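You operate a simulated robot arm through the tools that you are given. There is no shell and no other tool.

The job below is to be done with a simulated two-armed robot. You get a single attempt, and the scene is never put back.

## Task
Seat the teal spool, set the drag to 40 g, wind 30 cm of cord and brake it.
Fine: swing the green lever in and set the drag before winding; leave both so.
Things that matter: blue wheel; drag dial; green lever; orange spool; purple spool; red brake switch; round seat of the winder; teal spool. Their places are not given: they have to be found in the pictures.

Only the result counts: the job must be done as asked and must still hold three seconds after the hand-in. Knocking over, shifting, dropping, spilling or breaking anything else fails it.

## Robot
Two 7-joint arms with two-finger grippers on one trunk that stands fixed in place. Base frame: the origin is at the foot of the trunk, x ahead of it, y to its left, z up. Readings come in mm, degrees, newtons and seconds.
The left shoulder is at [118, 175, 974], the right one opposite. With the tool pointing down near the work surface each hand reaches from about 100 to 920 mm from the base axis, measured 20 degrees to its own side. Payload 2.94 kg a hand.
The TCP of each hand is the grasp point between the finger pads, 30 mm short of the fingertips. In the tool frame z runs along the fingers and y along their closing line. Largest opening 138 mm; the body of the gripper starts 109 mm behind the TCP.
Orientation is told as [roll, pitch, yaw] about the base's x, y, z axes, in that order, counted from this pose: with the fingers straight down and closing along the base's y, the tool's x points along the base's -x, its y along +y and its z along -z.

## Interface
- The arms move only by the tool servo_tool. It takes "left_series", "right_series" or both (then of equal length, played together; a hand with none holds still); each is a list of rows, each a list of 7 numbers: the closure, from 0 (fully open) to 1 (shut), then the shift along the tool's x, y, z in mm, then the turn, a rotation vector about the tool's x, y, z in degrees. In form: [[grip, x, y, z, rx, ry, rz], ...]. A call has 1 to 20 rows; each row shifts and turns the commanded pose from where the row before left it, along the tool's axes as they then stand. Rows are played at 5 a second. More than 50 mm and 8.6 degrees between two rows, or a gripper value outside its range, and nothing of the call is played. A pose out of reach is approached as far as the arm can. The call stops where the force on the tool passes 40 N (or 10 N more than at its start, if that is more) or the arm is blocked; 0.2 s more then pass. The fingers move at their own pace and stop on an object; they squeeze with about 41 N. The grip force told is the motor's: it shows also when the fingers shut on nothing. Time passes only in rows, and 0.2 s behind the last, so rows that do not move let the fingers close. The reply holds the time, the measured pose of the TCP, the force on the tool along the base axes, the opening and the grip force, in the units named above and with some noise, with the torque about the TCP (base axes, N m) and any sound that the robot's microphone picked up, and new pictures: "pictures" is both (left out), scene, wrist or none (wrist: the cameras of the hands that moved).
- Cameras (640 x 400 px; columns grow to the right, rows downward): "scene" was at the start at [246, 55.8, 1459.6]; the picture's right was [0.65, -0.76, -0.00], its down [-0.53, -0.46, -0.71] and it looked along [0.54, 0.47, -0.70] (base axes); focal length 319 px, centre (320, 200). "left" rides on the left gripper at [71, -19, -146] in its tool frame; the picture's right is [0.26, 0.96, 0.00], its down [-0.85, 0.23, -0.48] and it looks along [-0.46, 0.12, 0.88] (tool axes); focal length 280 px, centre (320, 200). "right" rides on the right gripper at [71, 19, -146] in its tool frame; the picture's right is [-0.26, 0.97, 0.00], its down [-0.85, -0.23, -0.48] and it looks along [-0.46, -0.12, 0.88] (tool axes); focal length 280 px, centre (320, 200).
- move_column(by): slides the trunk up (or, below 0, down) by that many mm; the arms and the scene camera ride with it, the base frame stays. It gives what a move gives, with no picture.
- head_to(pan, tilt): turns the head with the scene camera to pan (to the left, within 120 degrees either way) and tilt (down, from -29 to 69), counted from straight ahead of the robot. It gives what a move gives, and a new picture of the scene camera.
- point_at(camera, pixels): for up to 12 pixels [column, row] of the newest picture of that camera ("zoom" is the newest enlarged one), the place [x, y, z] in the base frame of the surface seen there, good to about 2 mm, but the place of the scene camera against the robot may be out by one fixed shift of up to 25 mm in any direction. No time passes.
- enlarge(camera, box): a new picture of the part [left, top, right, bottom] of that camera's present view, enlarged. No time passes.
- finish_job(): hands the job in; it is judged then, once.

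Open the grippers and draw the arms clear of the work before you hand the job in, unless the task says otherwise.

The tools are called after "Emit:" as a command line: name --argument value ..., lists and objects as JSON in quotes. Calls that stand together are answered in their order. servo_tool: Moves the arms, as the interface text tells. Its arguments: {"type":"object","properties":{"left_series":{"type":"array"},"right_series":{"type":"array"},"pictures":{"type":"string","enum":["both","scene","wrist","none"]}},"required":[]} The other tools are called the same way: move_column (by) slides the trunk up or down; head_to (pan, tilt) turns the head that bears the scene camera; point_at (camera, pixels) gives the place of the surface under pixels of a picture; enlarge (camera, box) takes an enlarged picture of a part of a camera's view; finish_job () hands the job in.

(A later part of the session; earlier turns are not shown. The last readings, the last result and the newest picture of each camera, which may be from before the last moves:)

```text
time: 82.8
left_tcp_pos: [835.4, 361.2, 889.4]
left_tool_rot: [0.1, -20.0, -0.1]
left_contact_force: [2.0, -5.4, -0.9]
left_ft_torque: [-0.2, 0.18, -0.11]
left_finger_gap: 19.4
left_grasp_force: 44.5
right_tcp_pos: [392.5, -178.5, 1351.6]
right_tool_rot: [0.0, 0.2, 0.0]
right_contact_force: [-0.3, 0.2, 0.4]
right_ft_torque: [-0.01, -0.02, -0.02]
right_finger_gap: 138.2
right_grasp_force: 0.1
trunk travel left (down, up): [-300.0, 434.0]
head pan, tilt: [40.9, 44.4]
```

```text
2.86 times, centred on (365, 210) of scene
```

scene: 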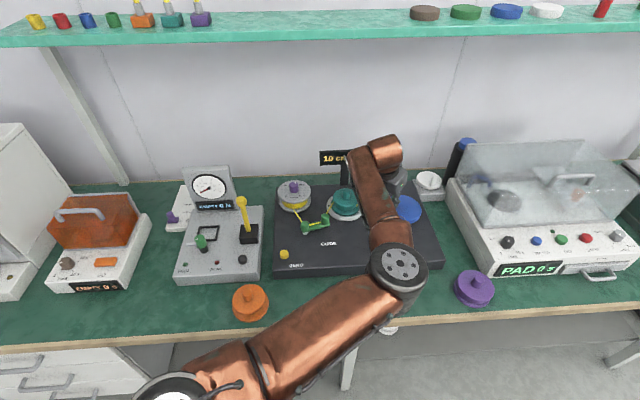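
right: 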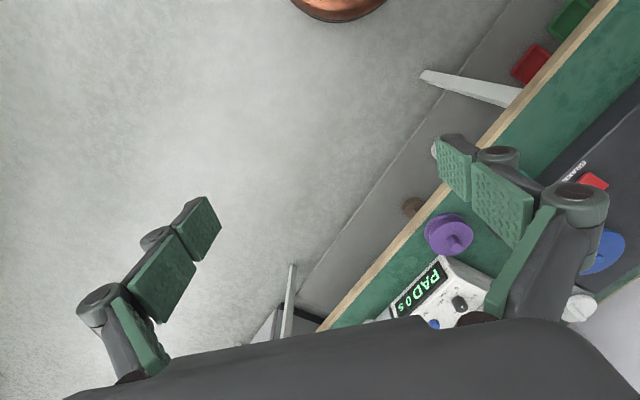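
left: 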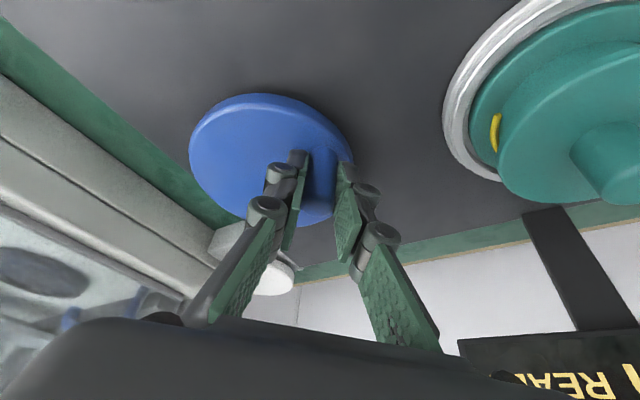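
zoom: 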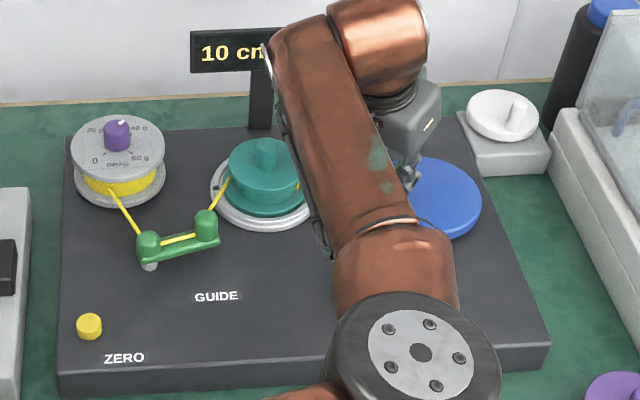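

The display reads 10 cm after 90°. I continue 30° more and read again.

Emit:
servo_tool --left_series '[[1, -5.77, 5.29, 2.1, 0, 0, 0], [1, -6.54, 4.15, 2.38, 0, 0, 0], [1, -7.13, 2.88, 2.59, 0, 0, 0], [1, 0, 0, 0, 0, 0, 0]]'

Emit:
enlarge --camera "scene" --box '[270, 140, 460, 280]'

Emit:
enlarge --camera "right" --box '[400, 60, 640, 300]'

```text
time: 83.8
left_tcp_pos: [854.5, 371.6, 890.0]
left_tool_rot: [-0.1, -20.0, 0.0]
left_contact_force: [-8.1, -10.7, -0.4]
left_ft_torque: [-0.23, 0.81, -0.48]
left_finger_gap: 19.5
left_grasp_force: 44.6
right_tcp_pos: [391.2, -180.1, 1351.5]
right_tool_rot: [0.2, 0.1, 0.0]
right_contact_force: [-0.6, 0.5, 0.3]
right_ft_torque: [-0.03, 0.0, 0.0]
right_finger_gap: 137.9
right_grasp_force: 0.0
trunk travel left (down, up): [-300.0, 434.0]
head pan, tilt: [40.9, 44.4]
```

scene: 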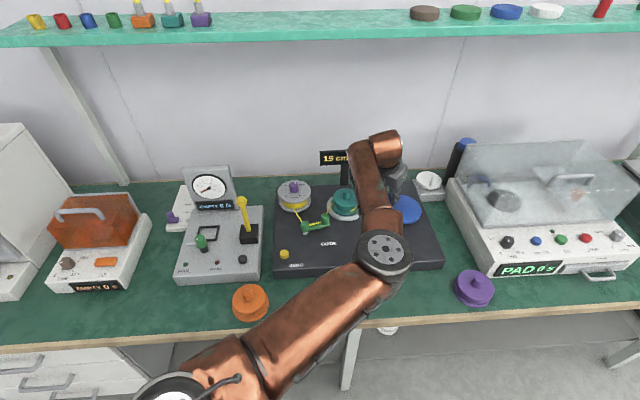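
left: 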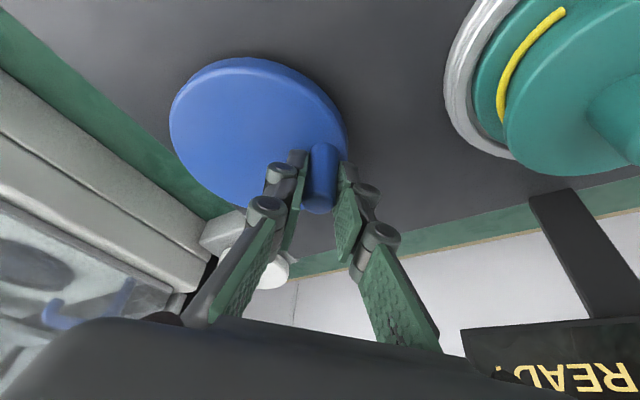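

```text
2.86 times, centred on (365, 210) of scene
```

zoom: 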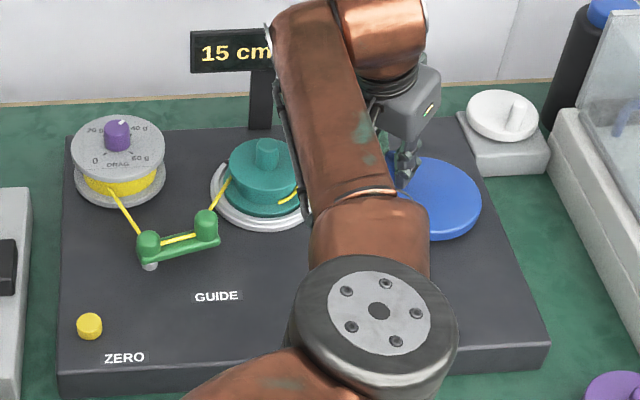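

```text
1.67 times, centred on (520, 180) of right
```

zoom: 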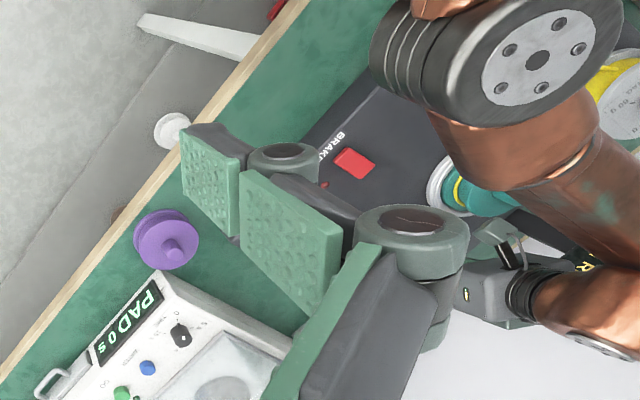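

The display reads 15 cm and seems to step by 5. I proceed in 10° steps to find where it changes.

Emit:
servo_tool --left_series '[[1, -7.48, 1.52, 2.72, 0, 0, 0], [1, 0, 0, 0, 0, 0, 0]]' --pictures "scene"

Emit:
enlarge --camera "scene" --box '[310, 140, 400, 190]'

Emit:
servo_tool --left_series '[[1, -7.62, 0.11, 2.77, 0, 0, 0], [1, 0, 0, 0, 0, 0, 0]]' --pictures "scene"

Emit:
enlarge --camera "scene" --box '[310, 140, 400, 190]'

```text
time: 84.3
left_tcp_pos: [863.7, 373.8, 890.0]
left_tool_rot: [0.2, -20.2, -0.1]
left_contact_force: [-0.8, -6.3, -2.7]
left_ft_torque: [-0.16, -0.44, -0.03]
left_finger_gap: 19.4
left_grasp_force: 44.6
right_tcp_pos: [390.8, -179.5, 1352.2]
right_tool_rot: [0.1, 0.1, 0.0]
right_contact_force: [0.5, 0.2, -0.8]
right_ft_torque: [-0.05, 0.01, 0.0]
right_finger_gap: 137.9
right_grasp_force: 0.1
trunk travel left (down, up): [-300.0, 434.0]
head pan, tilt: [40.9, 44.4]
```

scene: 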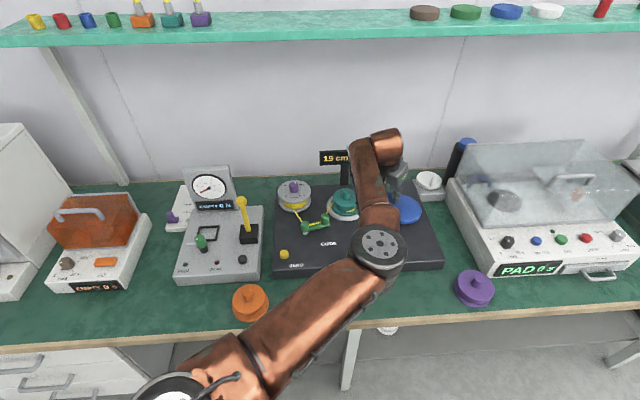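

```text
7.11 times, centred on (355, 165) of scene
```

zoom: 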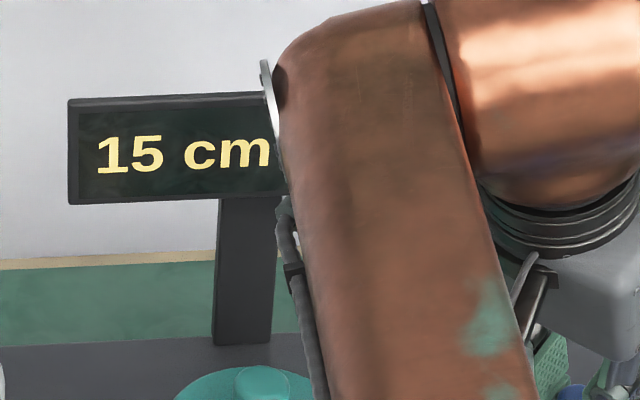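

```text
time: 85.0
left_tcp_pos: [869.8, 373.1, 891.1]
left_tool_rot: [0.2, -19.9, -0.1]
left_contact_force: [-9.1, -4.3, 1.7]
left_ft_torque: [-0.02, 1.01, -0.42]
left_finger_gap: 19.2
left_grasp_force: 44.1
right_tcp_pos: [391.1, -180.4, 1352.9]
right_tool_rot: [0.1, 0.1, 0.1]
right_contact_force: [0.4, -0.3, -0.4]
right_ft_torque: [0.01, -0.02, 0.02]
right_finger_gap: 138.0
right_grasp_force: 0.0
trunk travel left (down, up): [-300.0, 434.0]
head pan, tilt: [40.9, 44.4]
```

scene: 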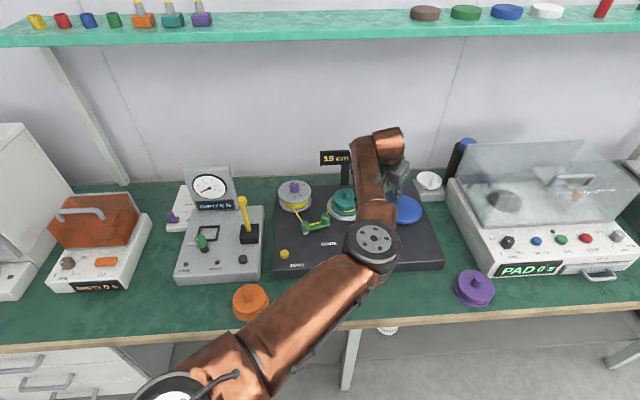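

```text
7.11 times, centred on (355, 165) of scene
```

zoom: 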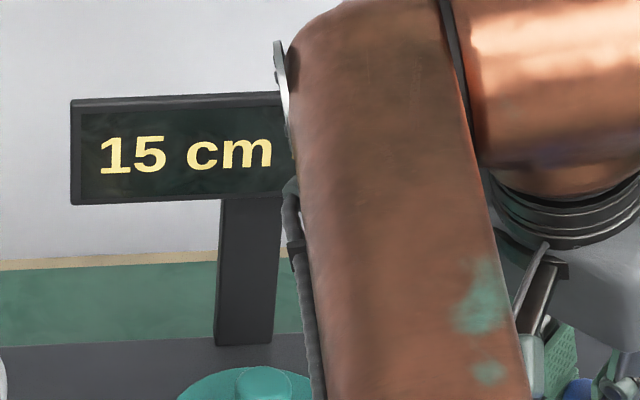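

Still 15 cm at about 140° turned. I keep going in 10° steps.

Emit:
servo_tool --left_series '[[1, -7.52, -1.29, 2.74, 0, 0, 0], [1, 0, 0, 0, 0, 0, 0]]' --pictures "none"

Emit:
enlarge --camera "scene" --box '[310, 140, 400, 190]'

Emit:
servo_tool --left_series '[[1, -7.19, -2.67, 2.62, 0, 0, 0], [1, 0, 0, 0, 0, 0, 0]]' --pictures "none"

Emit:
enlarge --camera "scene" --box '[310, 140, 400, 190]'

```text
time: 85.5
left_tcp_pos: [880.3, 373.9, 889.8]
left_tool_rot: [0.1, -20.1, -0.1]
left_contact_force: [-1.5, 2.5, 0.0]
left_ft_torque: [0.17, -0.15, -0.08]
left_finger_gap: 19.6
left_grasp_force: 44.1
right_tcp_pos: [391.0, -177.5, 1353.5]
right_tool_rot: [-0.1, 0.1, 0.1]
right_contact_force: [0.7, 0.4, 0.1]
right_ft_torque: [-0.01, -0.01, 0.0]
right_finger_gap: 137.7
right_grasp_force: 0.0
trunk travel left (down, up): [-300.0, 434.0]
head pan, tilt: [40.9, 44.4]
```

```text
7.11 times, centred on (355, 165) of scene
```

zoom: 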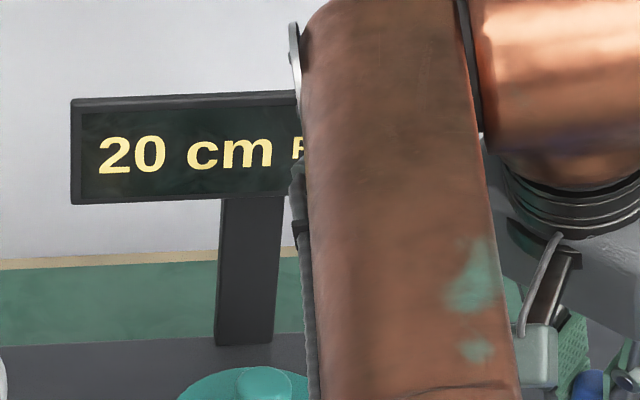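

```text
time: 86.2
left_tcp_pos: [886.0, 373.4, 890.6]
left_tool_rot: [0.1, -20.0, 0.0]
left_contact_force: [-2.2, 13.2, 2.6]
left_ft_torque: [0.48, 0.94, -0.27]
left_finger_gap: 19.1
left_grasp_force: 44.4
right_tcp_pos: [390.6, -178.0, 1352.8]
right_tool_rot: [0.0, 0.0, 0.0]
right_contact_force: [0.1, -0.1, 0.6]
right_ft_torque: [0.02, 0.0, 0.0]
right_finger_gap: 138.0
right_grasp_force: 0.0
trunk travel left (down, up): [-300.0, 434.0]
head pan, tilt: [40.9, 44.4]
```

```text
7.11 times, centred on (355, 165) of scene
```

zoom: 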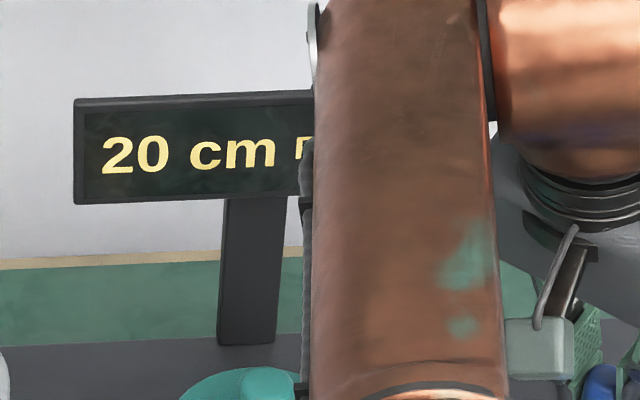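

20 cm appeared at about 145°. There is ~11 N outward load, so I shift the path 1.5 mm outward and keep stepping, reading the display.

Emit:
servo_tool --left_series '[[1, -6.66, -2.45, 2.42, 0, 0, 0], [1, 0, 0, 0, 0, 0, 0]]' --pictures "none"

Emit:
enlarge --camera "scene" --box '[310, 140, 400, 190]'

Emit:
servo_tool --left_series '[[1, -5.9, -5.12, 2.15, 0, 0, 0], [1, 0, 0, 0, 0, 0, 0]]' --pictures "wrist"

Emit:
enlarge --camera "scene" --box '[310, 140, 400, 190]'

```text
time: 86.8
left_tcp_pos: [895.7, 372.0, 892.1]
left_tool_rot: [0.1, -20.1, 0.1]
left_contact_force: [6.7, 20.5, 1.8]
left_ft_torque: [0.69, 0.01, -0.14]
left_finger_gap: 19.1
left_grasp_force: 44.4
right_tcp_pos: [390.8, -176.7, 1352.3]
right_tool_rot: [0.0, 0.0, 0.1]
right_contact_force: [-0.4, 0.5, 0.8]
right_ft_torque: [0.01, 0.0, -0.02]
right_finger_gap: 137.9
right_grasp_force: 0.0
trunk travel left (down, up): [-300.0, 434.0]
head pan, tilt: [40.9, 44.4]
```

```text
7.11 times, centred on (355, 165) of scene
```

zoom: 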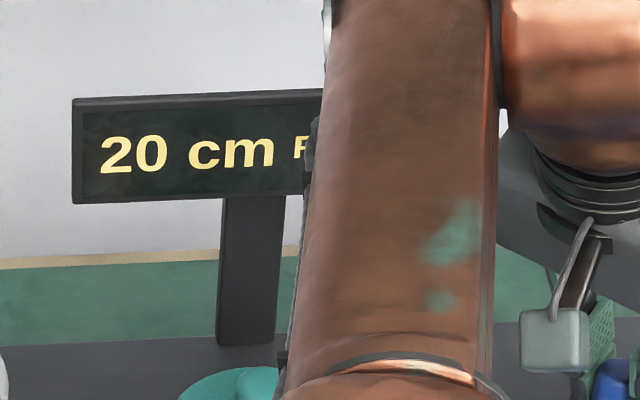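

```text
time: 87.3
left_tcp_pos: [900.8, 368.7, 890.4]
left_tool_rot: [0.4, -20.1, 0.1]
left_contact_force: [7.0, 29.7, 6.4]
left_ft_torque: [0.7, 0.57, -0.48]
left_finger_gap: 18.9
left_grasp_force: 44.2
right_tcp_pos: [390.4, -176.4, 1353.1]
right_tool_rot: [-0.1, 0.1, 0.0]
right_contact_force: [0.0, -0.7, 0.0]
right_ft_torque: [0.03, -0.05, 0.04]
right_finger_gap: 138.0
right_grasp_force: 0.0
trunk travel left (down, up): [-300.0, 434.0]
head pan, tilt: [40.9, 44.4]
```

left: 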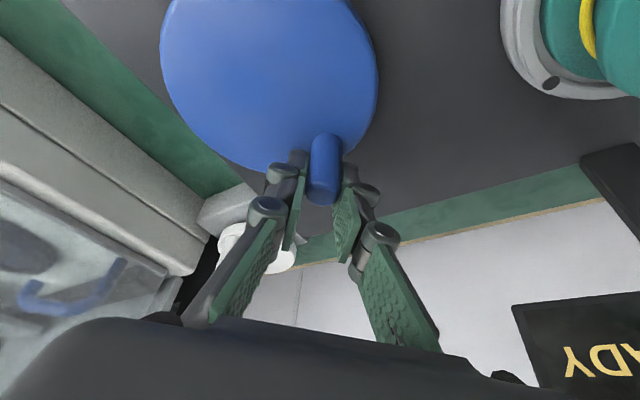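

```text
7.11 times, centred on (355, 165) of scene
```

zoom: 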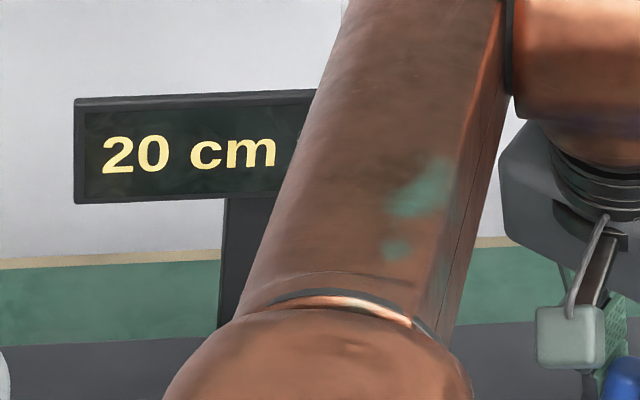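

The handle has slid back a little between the pads and the load rose to 30 N. I measure the handle's actual place.

Emit:
enlarge --camera "left" --box '[260, 100, 400, 230]'

Emit:
point_at --camera "left" --pixels '[[323, 190], [312, 190], [336, 190], [325, 150], [323, 200], [290, 100], [378, 70], [270, 172], [200, 130]]'

```text
3.08 times, centred on (330, 165) of left
```

zoom: 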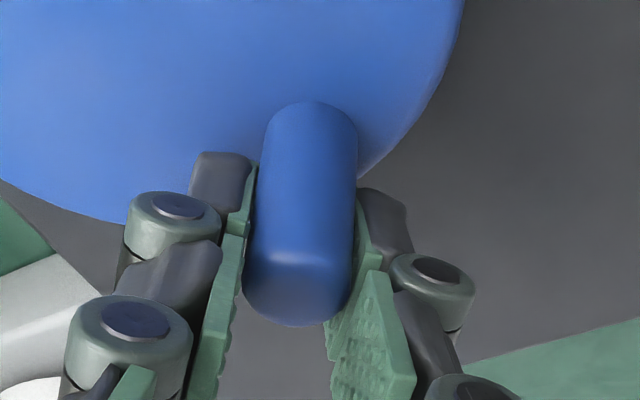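

```text
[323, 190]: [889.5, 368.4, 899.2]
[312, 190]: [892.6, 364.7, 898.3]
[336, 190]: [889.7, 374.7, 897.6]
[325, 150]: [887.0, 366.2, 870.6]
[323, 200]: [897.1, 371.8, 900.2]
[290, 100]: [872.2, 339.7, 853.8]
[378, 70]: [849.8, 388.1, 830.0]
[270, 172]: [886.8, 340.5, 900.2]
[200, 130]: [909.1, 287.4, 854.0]
```

The handle is really at ≈(891.5,370), angle ≈63° (162° turned); it crept along the pads in x. I release it, and check that the wheel holds without being held.

Emit:
servo_tool --left_series '[[0.8, 0, 0, 0, 0, 0, 0], [0.565, 0, 0, 0, 0, 0, 0], [0.565, 0, 0, 0, 0, 0, 0], [0.565, 0, 0, 0, 0, 0, 0]]'

Emit:
enlarge --camera "scene" --box '[310, 140, 400, 190]'

Emit:
point_at --camera "left" --pixels '[[323, 190], [312, 190], [336, 190], [325, 150], [323, 200]]'

```text
time: 88.3
left_tcp_pos: [901.6, 360.1, 889.6]
left_tool_rot: [0.0, -20.0, -0.1]
left_contact_force: [-0.3, -0.3, 0.0]
left_ft_torque: [0.08, 0.0, 0.02]
left_finger_gap: 60.0
left_grasp_force: 0.0
right_tcp_pos: [391.1, -177.9, 1352.3]
right_tool_rot: [0.0, 0.1, 0.1]
right_contact_force: [-0.3, 0.3, 0.3]
right_ft_torque: [-0.02, -0.01, 0.0]
right_finger_gap: 138.1
right_grasp_force: 0.0
trunk travel left (down, up): [-300.0, 434.0]
head pan, tilt: [40.9, 44.4]
```

scene: 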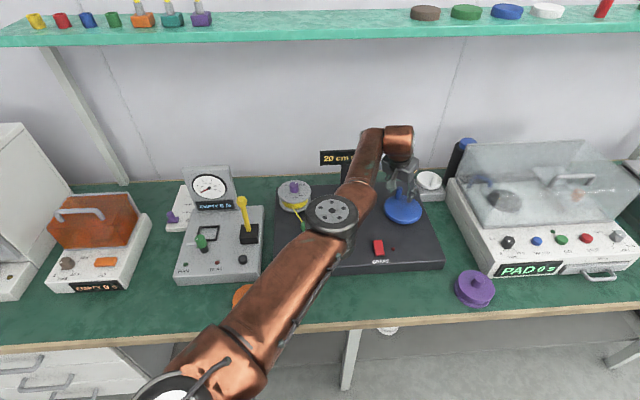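
left: 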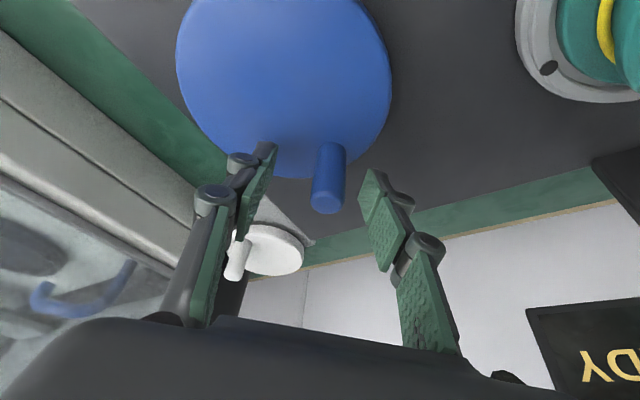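

```text
7.11 times, centred on (355, 165) of scene
```

zoom: 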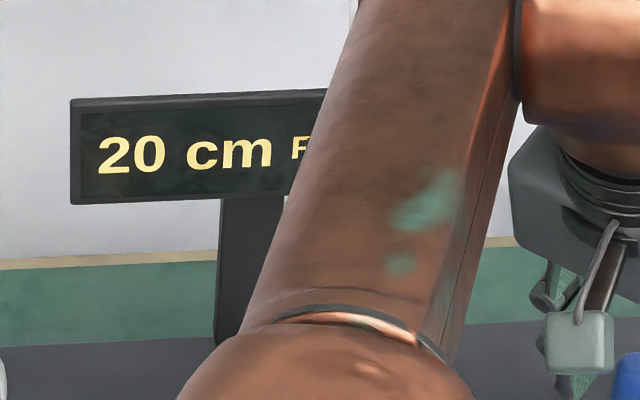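

```text
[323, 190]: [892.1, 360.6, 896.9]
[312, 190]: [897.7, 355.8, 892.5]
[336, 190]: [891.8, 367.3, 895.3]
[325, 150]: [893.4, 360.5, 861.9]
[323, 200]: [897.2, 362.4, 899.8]
```

The display stays at 20 cm after release, so the wheel holds. I measure the handle again for a second grip.

Emit:
enlarge --camera "left" --box '[280, 110, 380, 230]'

Emit:
point_at --camera "zoom" --pixels '[[343, 310], [305, 300], [388, 300], [343, 338], [350, 140], [343, 290]]'

```text
3.33 times, centred on (330, 170) of left
```

zoom: 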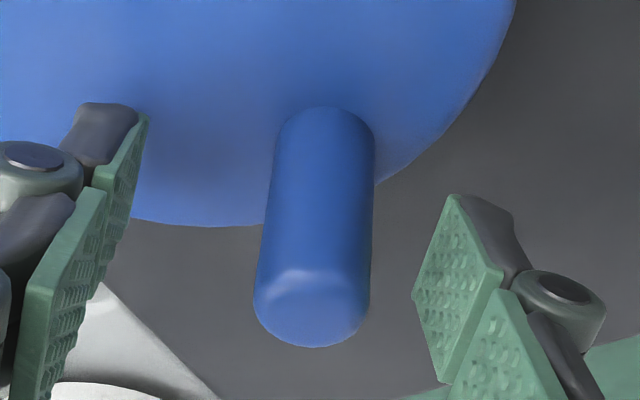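

```text
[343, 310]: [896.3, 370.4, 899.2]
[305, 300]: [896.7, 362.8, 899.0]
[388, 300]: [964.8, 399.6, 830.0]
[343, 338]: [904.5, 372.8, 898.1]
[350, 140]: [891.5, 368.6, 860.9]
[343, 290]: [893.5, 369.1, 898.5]
```

The handle is now at ≈(899,365), angle ≈52°. I rise 50 mm, turn the hand 40° about the vertical so the fingers close along the wheel's tangent, and hover.

Emit:
servo_tool --left_series '[[0.565, -8.5, 0, -23.5, 0, 0, 0], [0.565, -8.6, 0, -23.5, 0, 0, 0], [0.565, 0, 0, 0, -2.736, 0, -7.52], [0.565, 0, 0, 0, -2.736, 0, -7.52], [0.565, 0, 0, 0, -2.736, 0, -7.52], [0.565, 0, 0, 0, -2.736, 0, -7.52], [0.565, 0, 0, 0, -2.736, 0, -7.52], [0.565, 2.3, 5.5, -0.84, 0, 0, 0], [0.565, 0, 0, 0, 0, 0, 0]]'

Emit:
enlarge --camera "left" --box '[240, 80, 400, 230]'

```text
time: 90.3
left_tcp_pos: [883.7, 358.8, 930.3]
left_tool_rot: [0.1, -20.0, 24.0]
left_contact_force: [2.0, 0.1, 0.0]
left_ft_torque: [0.0, -0.01, 0.01]
left_finger_gap: 60.1
left_grasp_force: 0.1
left hand out of reach, approached as far as the arm can: row 5, 6, 7
right_tcp_pos: [391.3, -179.4, 1351.7]
right_tool_rot: [-0.1, 0.0, 0.1]
right_contact_force: [-1.0, -1.4, 1.0]
right_ft_torque: [0.0, 0.01, -0.02]
right_finger_gap: 137.8
right_grasp_force: 0.0
trunk travel left (down, up): [-300.0, 434.0]
head pan, tilt: [40.9, 44.4]
```

scene: 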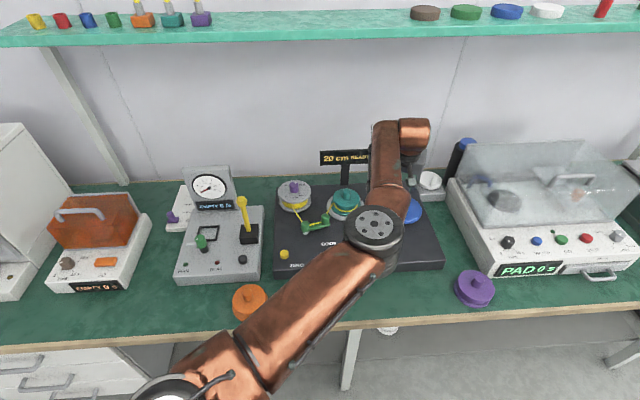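
left: 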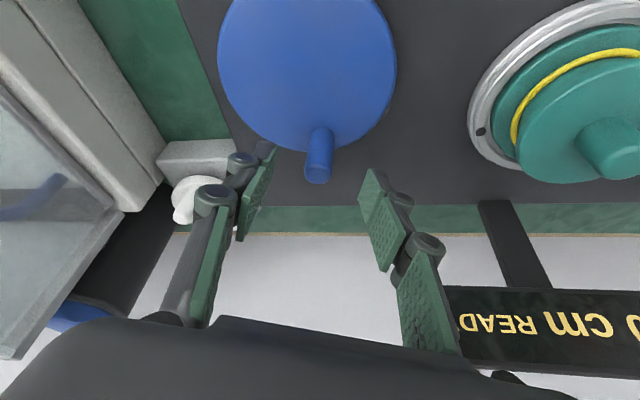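

```text
2.67 times, centred on (320, 155) of left
```

zoom: 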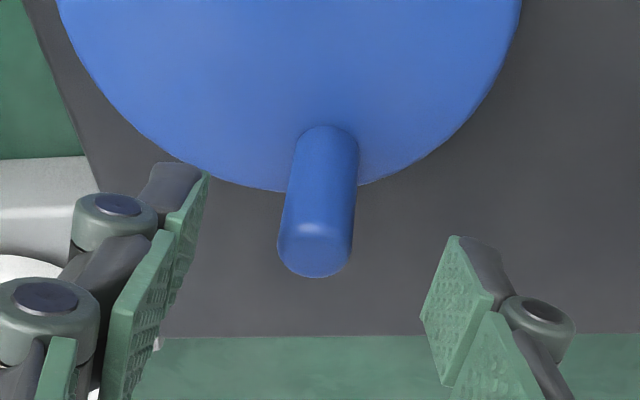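

Yaw reached 24°, which suffices. I measure the handle from here.

Emit:
point_at --camera "zoom" --pixels '[[315, 252], [280, 248], [350, 248], [315, 274], [325, 150]]'

Emit:
enlarge --camera "scene" --box '[310, 140, 400, 190]'

```text
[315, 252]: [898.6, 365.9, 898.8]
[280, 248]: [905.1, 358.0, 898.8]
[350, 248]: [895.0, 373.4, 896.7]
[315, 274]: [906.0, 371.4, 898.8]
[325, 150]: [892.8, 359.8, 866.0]
```

```text
7.11 times, centred on (355, 165) of scene
```

zoom: 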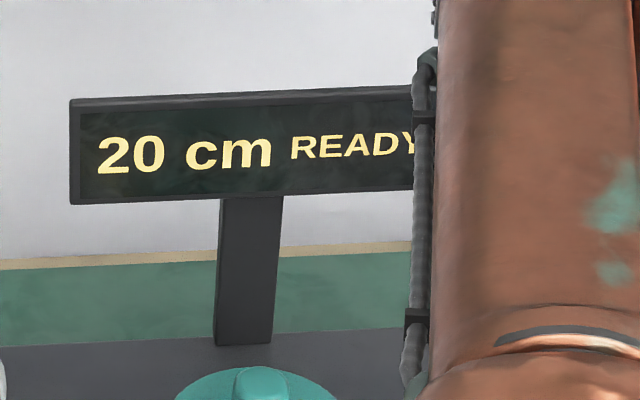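

The handle is at ≈(899.5,365.5). I align above it first.

Emit:
servo_tool --left_series '[[0.565, -10.9, -0.3, 9.6, 0, 0, 0], [0.565, 0, 0, 0, 0, 0, 0], [0.565, 0, 0, 0, 0, 0, 0]]' --pictures "wrist"

```text
time: 91.2
left_tcp_pos: [890.3, 362.4, 927.2]
left_tool_rot: [0.0, -20.0, 24.0]
left_contact_force: [-0.7, -0.2, 0.6]
left_ft_torque: [0.0, -0.02, -0.01]
left_finger_gap: 60.0
left_grasp_force: 0.2
left hand out of reach, approached as far as the arm can: row 1
right_tcp_pos: [390.8, -178.0, 1352.6]
right_tool_rot: [0.0, 0.1, 0.0]
right_contact_force: [0.2, -0.2, -0.3]
right_ft_torque: [-0.03, 0.05, -0.01]
right_finger_gap: 138.1
right_grasp_force: 0.1
trunk travel left (down, up): [-300.0, 434.0]
head pan, tilt: [40.9, 44.4]
```

left: 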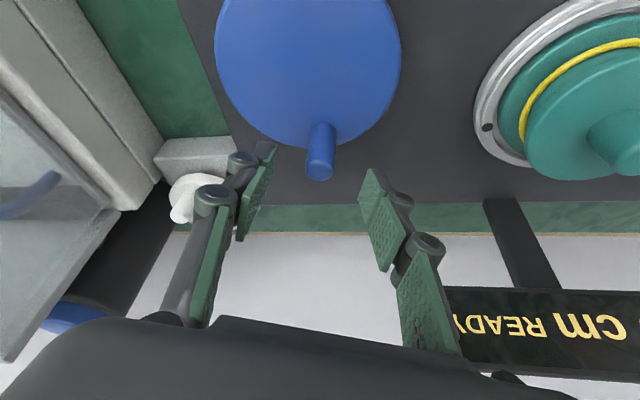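

Turned hand is still at its limit here. Better: go back to yaw 0 with a bit more tilt and push the handle toward −y with the far finger, which needs no friction; I turn back first.

Emit:
servo_tool --left_series '[[0.565, 5, 0, -3, 0, 0, 0], [0.565, 0, 0, 0, 2.736, 0, 7.52], [0.565, 0, 0, 0, 2.736, 0, 7.52], [0.565, 0, 0, 0, 2.736, 0, 7.52], [0.565, 0, 0, 0, 0, -6, 0], [0.565, 0, 0, 0, 0, 0, 0], [0.565, 0, 0, 0, 0, 0, 0]]' --pictures "wrist"

```text
time: 92.8
left_tcp_pos: [885.5, 359.2, 929.8]
left_tool_rot: [0.1, -26.0, -0.1]
left_contact_force: [-0.4, -0.4, -0.1]
left_ft_torque: [-0.01, -0.04, 0.05]
left_finger_gap: 59.9
left_grasp_force: 0.0
right_tcp_pos: [390.4, -179.3, 1352.3]
right_tool_rot: [0.1, 0.1, 0.0]
right_contact_force: [0.6, 0.2, 1.1]
right_ft_torque: [0.08, 0.02, 0.01]
right_finger_gap: 137.9
right_grasp_force: 0.1
trunk travel left (down, up): [-300.0, 434.0]
head pan, tilt: [40.9, 44.4]
```

left: 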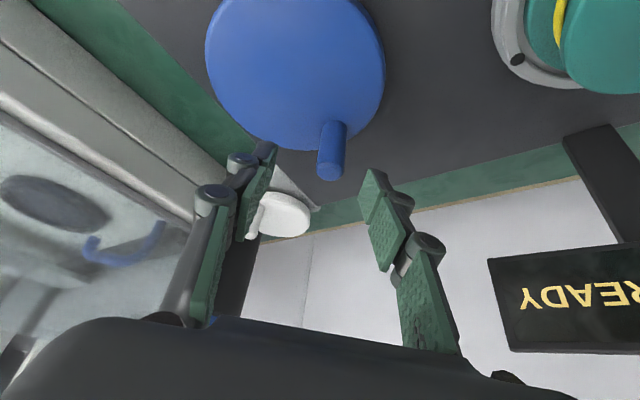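

I lower around the handle to TCP ≈(896,367,890) with a loose gap.

Emit:
servo_tool --left_series '[[0.565, 3, 7.8, 5, 0, 0, 0], [0.565, 2.5, 0, 17.7, 0, 0, 0], [0.565, 2.5, 0, 17.7, 0, 0, 0], [0.77, 0, 0, 0, 0, 0, 0], [0.77, 0, 0, 0, 0, 0, 0], [0.77, 0, 0, 0, 0, 0, 0]]' --pictures "wrist"

Emit:
enlarge --camera "left" --box '[240, 100, 400, 230]'

Emit:
enlarge --camera "scene" --box '[310, 140, 400, 190]'

```text
time: 94.2
left_tcp_pos: [895.1, 367.8, 889.3]
left_tool_rot: [0.1, -25.9, -0.1]
left_contact_force: [1.3, 1.0, -0.4]
left_ft_torque: [-0.02, -0.01, -0.02]
left_finger_gap: 31.6
left_grasp_force: 0.0
right_tcp_pos: [390.9, -178.5, 1352.2]
right_tool_rot: [0.0, 0.1, 0.0]
right_contact_force: [-0.1, 0.0, -0.8]
right_ft_torque: [-0.01, -0.03, 0.01]
right_finger_gap: 137.9
right_grasp_force: 0.0
trunk travel left (down, up): [-300.0, 434.0]
head pan, tilt: [40.9, 44.4]
```

left: 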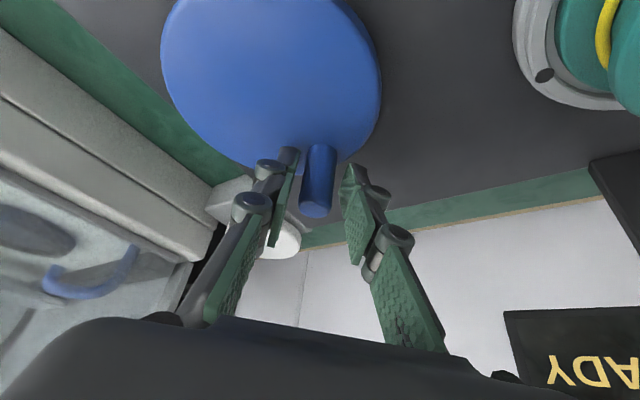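

```text
3.08 times, centred on (320, 165) of left
```

zoom: 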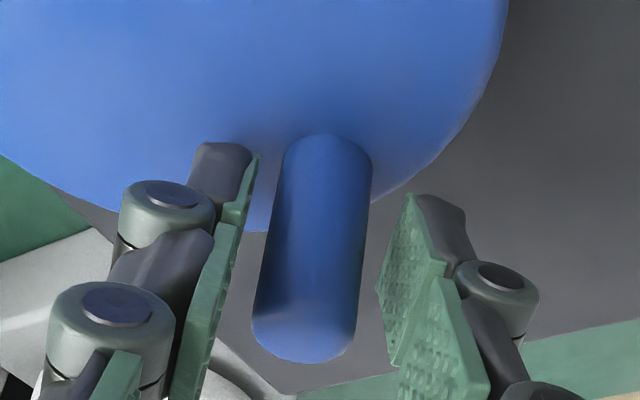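

```text
7.11 times, centred on (355, 165) of scene
```

zoom: 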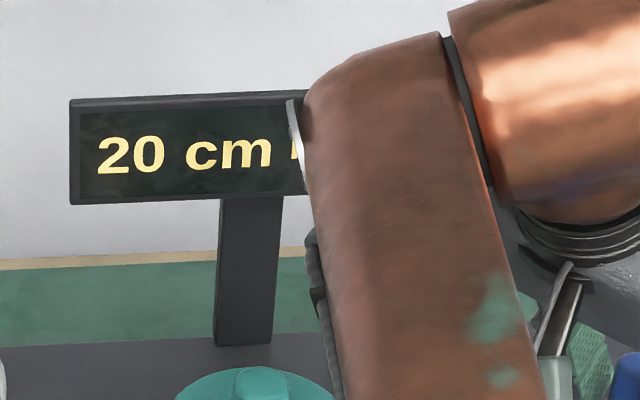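

The handle stands between the fingers. I narrow the gap and push along the circle in steps, reading the display each time.

Emit:
servo_tool --left_series '[[0.83, 0, -4.3, 0, 0, 0, 0], [0.83, 0, 0, 0, 0, 0, 0], [0.83, -5.2, -5.5, 2.5, 0, 0, 0], [0.83, 0, 0, 0, 0, 0, 0]]' --pictures "none"

Emit:
enlarge --camera "scene" --box '[310, 140, 400, 190]'

Emit:
servo_tool --left_series '[[0.83, -4.3, -6.3, 2.1, 0, 0, 0], [0.83, 0, 0, 0, 0, 0, 0]]' --pictures "wrist"

Emit:
enlarge --camera "scene" --box '[310, 140, 400, 190]'

```text
time: 95.2
left_tcp_pos: [901.5, 357.3, 888.9]
left_tool_rot: [0.0, -26.0, 0.0]
left_contact_force: [0.2, 0.8, -0.2]
left_ft_torque: [0.06, -0.05, 0.02]
left_finger_gap: 24.5
left_grasp_force: 0.6
right_tcp_pos: [390.9, -178.4, 1352.6]
right_tool_rot: [0.0, 0.2, 0.1]
right_contact_force: [0.0, -0.7, -0.6]
right_ft_torque: [-0.01, -0.03, 0.0]
right_finger_gap: 137.9
right_grasp_force: 0.1
trunk travel left (down, up): [-300.0, 434.0]
head pan, tilt: [40.9, 44.4]
```

```text
7.11 times, centred on (355, 165) of scene
```

zoom: 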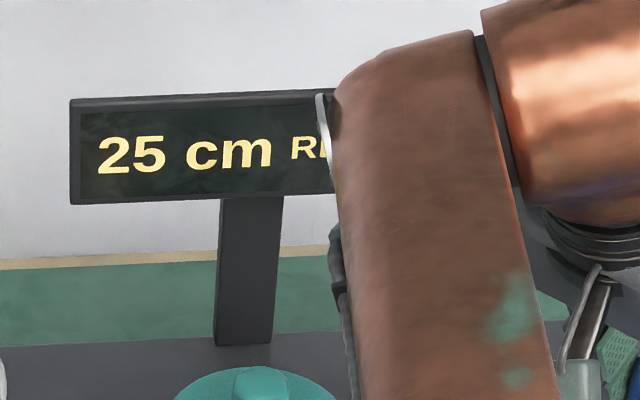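

```text
time: 95.8
left_tcp_pos: [906.8, 350.7, 888.6]
left_tool_rot: [0.1, -25.9, -0.1]
left_contact_force: [0.2, 0.3, -0.6]
left_ft_torque: [0.0, 0.0, -0.01]
left_finger_gap: 23.2
left_grasp_force: 0.1
right_tcp_pos: [390.9, -179.3, 1353.1]
right_tool_rot: [0.0, 0.2, 0.0]
right_contact_force: [-0.6, 0.1, 0.0]
right_ft_torque: [-0.02, 0.0, -0.01]
right_finger_gap: 138.2
right_grasp_force: 0.1
trunk travel left (down, up): [-300.0, 434.0]
head pan, tilt: [40.9, 44.4]
```

left: 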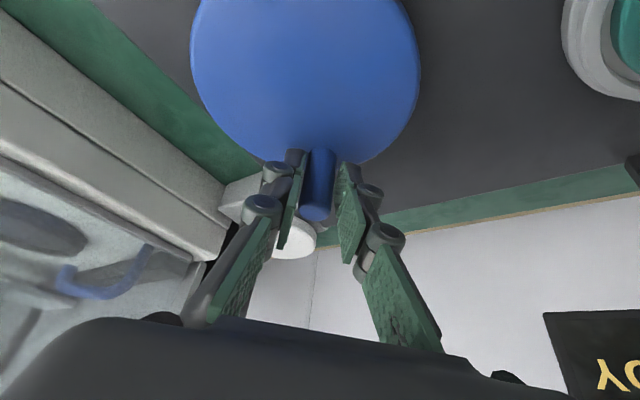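

```text
7.11 times, centred on (355, 165) of scene
```

zoom: 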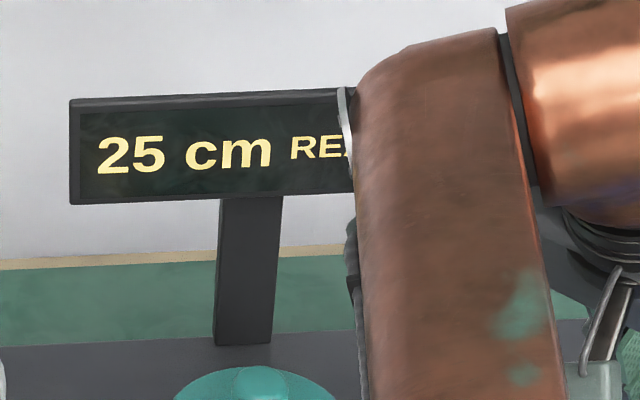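

The display reads 25 cm and the push now needs little force. I go on: 10° first, then 5° steps, to find the change to 30.

Emit:
servo_tool --left_series '[[0.83, -3.3, -7.1, 1.6, 0, 0, 0], [0.83, 0, 0, 0, 0, 0, 0]]' --pictures "none"

Emit:
enlarge --camera "scene" --box '[310, 140, 400, 190]'

Emit:
servo_tool --left_series '[[0.83, -1.2, -3.8, 0.6, 0, 0, 0], [0.83, 0, 0, 0, 0, 0, 0]]' --pictures "none"

Emit:
enlarge --camera "scene" --box '[310, 140, 400, 190]'

Emit:
servo_tool --left_series '[[0.83, -0.9, -3.9, 0.4, 0, 0, 0], [0.83, 0, 0, 0, 0, 0, 0]]' --pictures "wrist"

Emit:
enlarge --camera "scene" --box '[310, 140, 400, 190]'

```text
time: 96.3
left_tcp_pos: [909.6, 343.3, 888.2]
left_tool_rot: [0.0, -25.9, -0.1]
left_contact_force: [-1.1, -0.8, 0.4]
left_ft_torque: [0.02, 0.02, 0.01]
left_finger_gap: 23.5
left_grasp_force: 0.1
right_tcp_pos: [391.0, -179.8, 1352.9]
right_tool_rot: [0.0, 0.1, 0.0]
right_contact_force: [0.6, 0.3, 0.7]
right_ft_torque: [0.01, 0.01, 0.05]
right_finger_gap: 137.9
right_grasp_force: 0.0
trunk travel left (down, up): [-300.0, 434.0]
head pan, tilt: [40.9, 44.4]
```

```text
7.11 times, centred on (355, 165) of scene
```

zoom: 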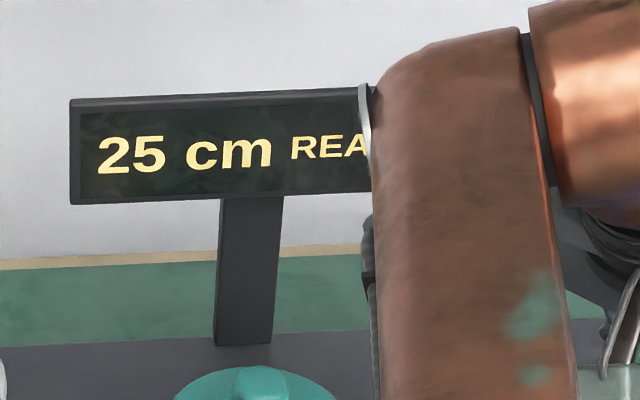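

```text
time: 97.0
left_tcp_pos: [909.9, 340.0, 888.0]
left_tool_rot: [0.0, -25.9, -0.1]
left_contact_force: [0.0, -0.8, 0.1]
left_ft_torque: [-0.02, 0.01, 0.01]
left_finger_gap: 23.6
left_grasp_force: 0.6
right_tcp_pos: [390.8, -177.9, 1352.3]
right_tool_rot: [0.1, 0.1, 0.0]
right_contact_force: [0.6, -0.2, -0.3]
right_ft_torque: [-0.01, 0.01, 0.03]
right_finger_gap: 138.1
right_grasp_force: 0.0
trunk travel left (down, up): [-300.0, 434.0]
head pan, tilt: [40.9, 44.4]
```

```text
7.11 times, centred on (355, 165) of scene
```

zoom: 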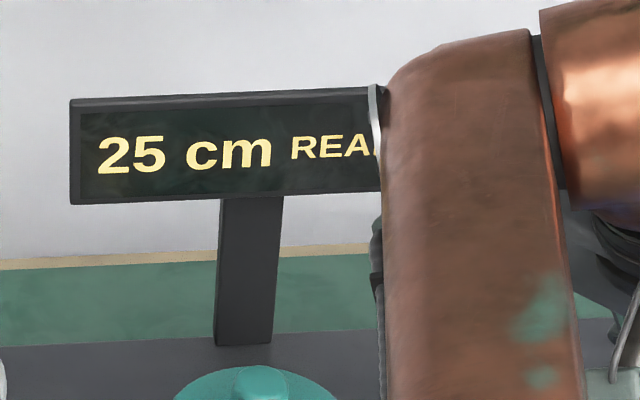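

```text
time: 97.5
left_tcp_pos: [912.0, 336.6, 888.7]
left_tool_rot: [0.0, -25.9, -0.1]
left_contact_force: [0.6, -0.5, -0.3]
left_ft_torque: [0.02, 0.0, -0.01]
left_finger_gap: 23.9
left_grasp_force: 0.0
right_tcp_pos: [391.1, -177.8, 1351.7]
right_tool_rot: [0.0, 0.1, -0.1]
right_contact_force: [0.6, 0.0, 0.1]
right_ft_torque: [0.01, 0.03, 0.01]
right_finger_gap: 138.1
right_grasp_force: 0.1
trunk travel left (down, up): [-300.0, 434.0]
head pan, tilt: [40.9, 44.4]
```

left: 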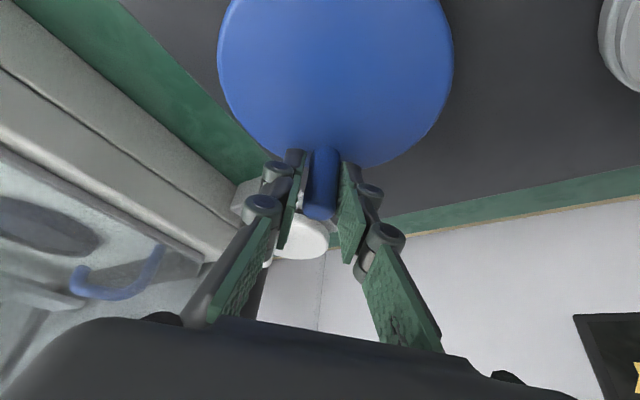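

```text
7.11 times, centred on (355, 165) of scene
```

zoom: 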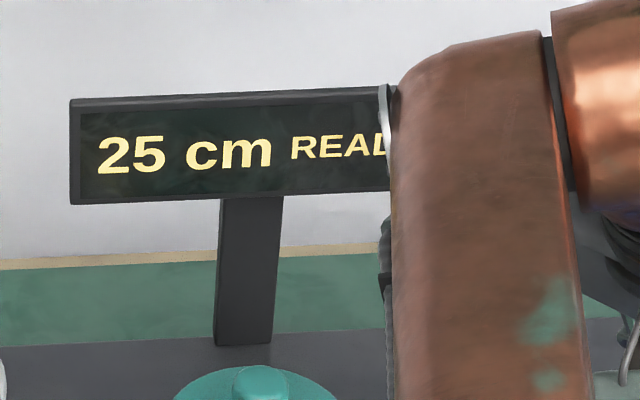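

Still 25 cm at about 214° turned. I continue in 4 mm (5°) steps.

Emit:
servo_tool --left_series '[[0.83, -0.45, -3.95, 0.2, 0, 0, 0], [0.83, 0, 0, 0, 0, 0, 0]]' --pictures "none"

Emit:
enlarge --camera "scene" --box '[310, 140, 400, 190]'

Emit:
servo_tool --left_series '[[0.83, -0.45, -3.95, 0.2, 0, 0, 0], [0.83, 0, 0, 0, 0, 0, 0]]' --pictures "wrist"

Emit:
enlarge --camera "scene" --box '[310, 140, 400, 190]'

```text
time: 98.2
left_tcp_pos: [912.7, 332.6, 889.1]
left_tool_rot: [-0.1, -25.8, -0.1]
left_contact_force: [0.7, 0.0, 0.7]
left_ft_torque: [-0.02, 0.01, 0.02]
left_finger_gap: 23.7
left_grasp_force: 0.0
right_tcp_pos: [391.4, -179.0, 1352.2]
right_tool_rot: [0.0, 0.0, 0.0]
right_contact_force: [-0.7, 0.1, 0.2]
right_ft_torque: [0.0, 0.0, 0.01]
right_finger_gap: 138.3
right_grasp_force: 0.1
trunk travel left (down, up): [-300.0, 434.0]
head pan, tilt: [40.9, 44.4]
```

```text
7.11 times, centred on (355, 165) of scene
```

zoom: 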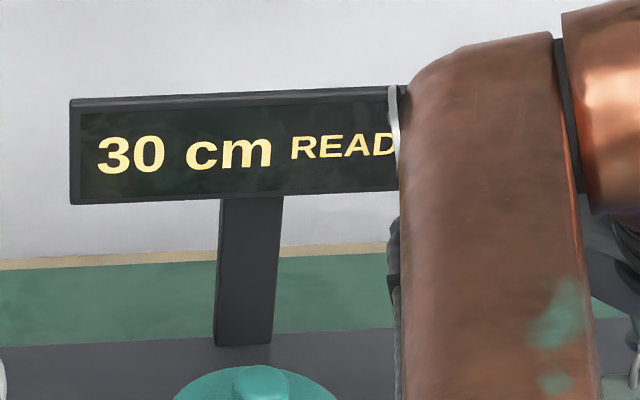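

```text
time: 98.8
left_tcp_pos: [913.4, 329.0, 890.0]
left_tool_rot: [0.0, -25.9, -0.2]
left_contact_force: [0.8, 0.2, 0.3]
left_ft_torque: [-0.01, 0.04, 0.0]
left_finger_gap: 23.4
left_grasp_force: 0.1
right_tcp_pos: [389.9, -179.8, 1352.3]
right_tool_rot: [0.0, 0.1, 0.1]
right_contact_force: [-0.5, 0.3, 0.7]
right_ft_torque: [0.02, -0.01, 0.0]
right_finger_gap: 137.9
right_grasp_force: 0.0
trunk travel left (down, up): [-300.0, 434.0]
head pan, tilt: [40.9, 44.4]
```

left: 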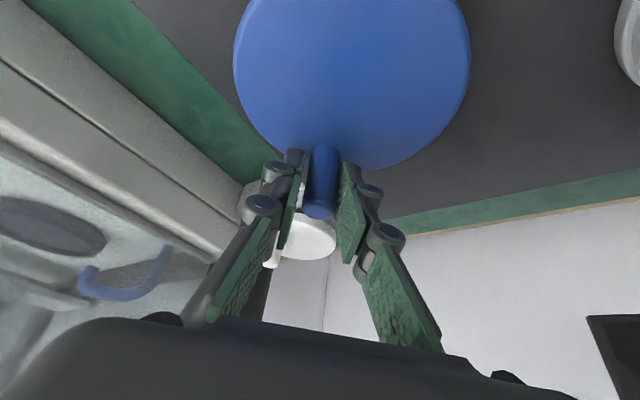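

```text
7.11 times, centred on (355, 165) of scene
```

zoom: 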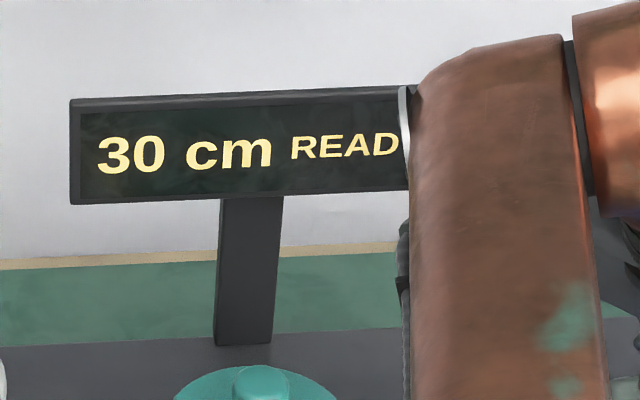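

30 cm appeared between 214° and 219°; the display rounds to 5 cm (27.5 → 30), giving ≈0.127 cm/deg, so true 30 cm lies about 12° further. I move those 12°.

Emit:
servo_tool --left_series '[[0.83, 0.18, -4, -0.09, 0, 0, 0], [0.83, 0.18, -4, -0.09, 0, 0, 0], [0.83, 0.3, -1.6, -0.15, 0, 0, 0], [0.83, 0, 0, 0, 0, 0, 0]]'

Emit:
enlarge --camera "scene" --box '[310, 140, 400, 190]'

Emit:
enlarge --camera "left" --box '[240, 100, 400, 230]'

```text
time: 99.8
left_tcp_pos: [912.0, 319.9, 889.9]
left_tool_rot: [0.0, -26.1, -0.1]
left_contact_force: [-0.4, -0.2, 0.1]
left_ft_torque: [0.01, -0.01, -0.02]
left_finger_gap: 23.5
left_grasp_force: 0.5
right_tcp_pos: [391.3, -179.8, 1351.8]
right_tool_rot: [0.1, 0.2, 0.0]
right_contact_force: [0.0, 0.8, 0.4]
right_ft_torque: [0.01, 0.02, 0.02]
right_finger_gap: 137.9
right_grasp_force: 0.0
trunk travel left (down, up): [-300.0, 434.0]
head pan, tilt: [40.9, 44.4]
```

scene: 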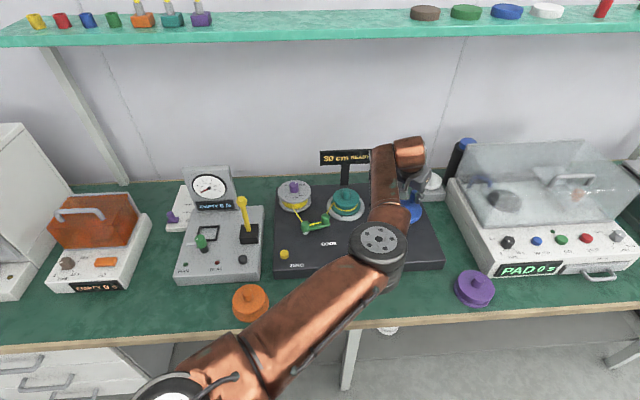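
left: 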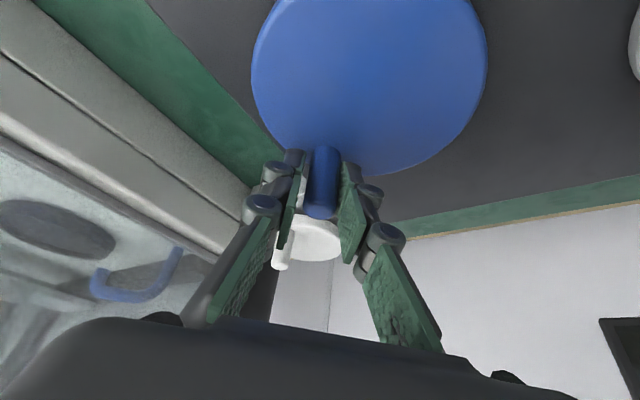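

```text
7.11 times, centred on (355, 165) of scene
```

zoom: 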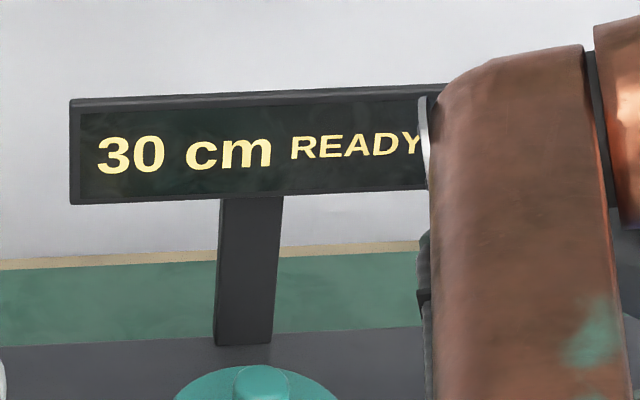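

```text
3.08 times, centred on (320, 165) of left
```

zoom: 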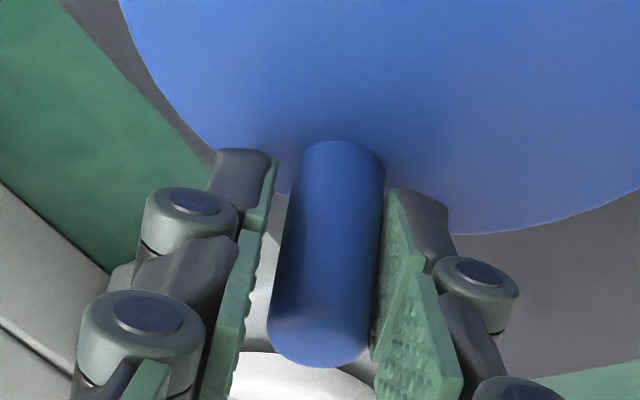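

The display reads 30 cm. I check the handle's place for the turned angle.

Emit:
point_at --camera "zoom" --pixels '[[318, 340], [275, 335], [364, 335], [318, 363], [345, 160]]'

```text
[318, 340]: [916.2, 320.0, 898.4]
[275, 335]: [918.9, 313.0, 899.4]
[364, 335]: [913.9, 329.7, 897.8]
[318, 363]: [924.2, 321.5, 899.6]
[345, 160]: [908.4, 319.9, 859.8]
```

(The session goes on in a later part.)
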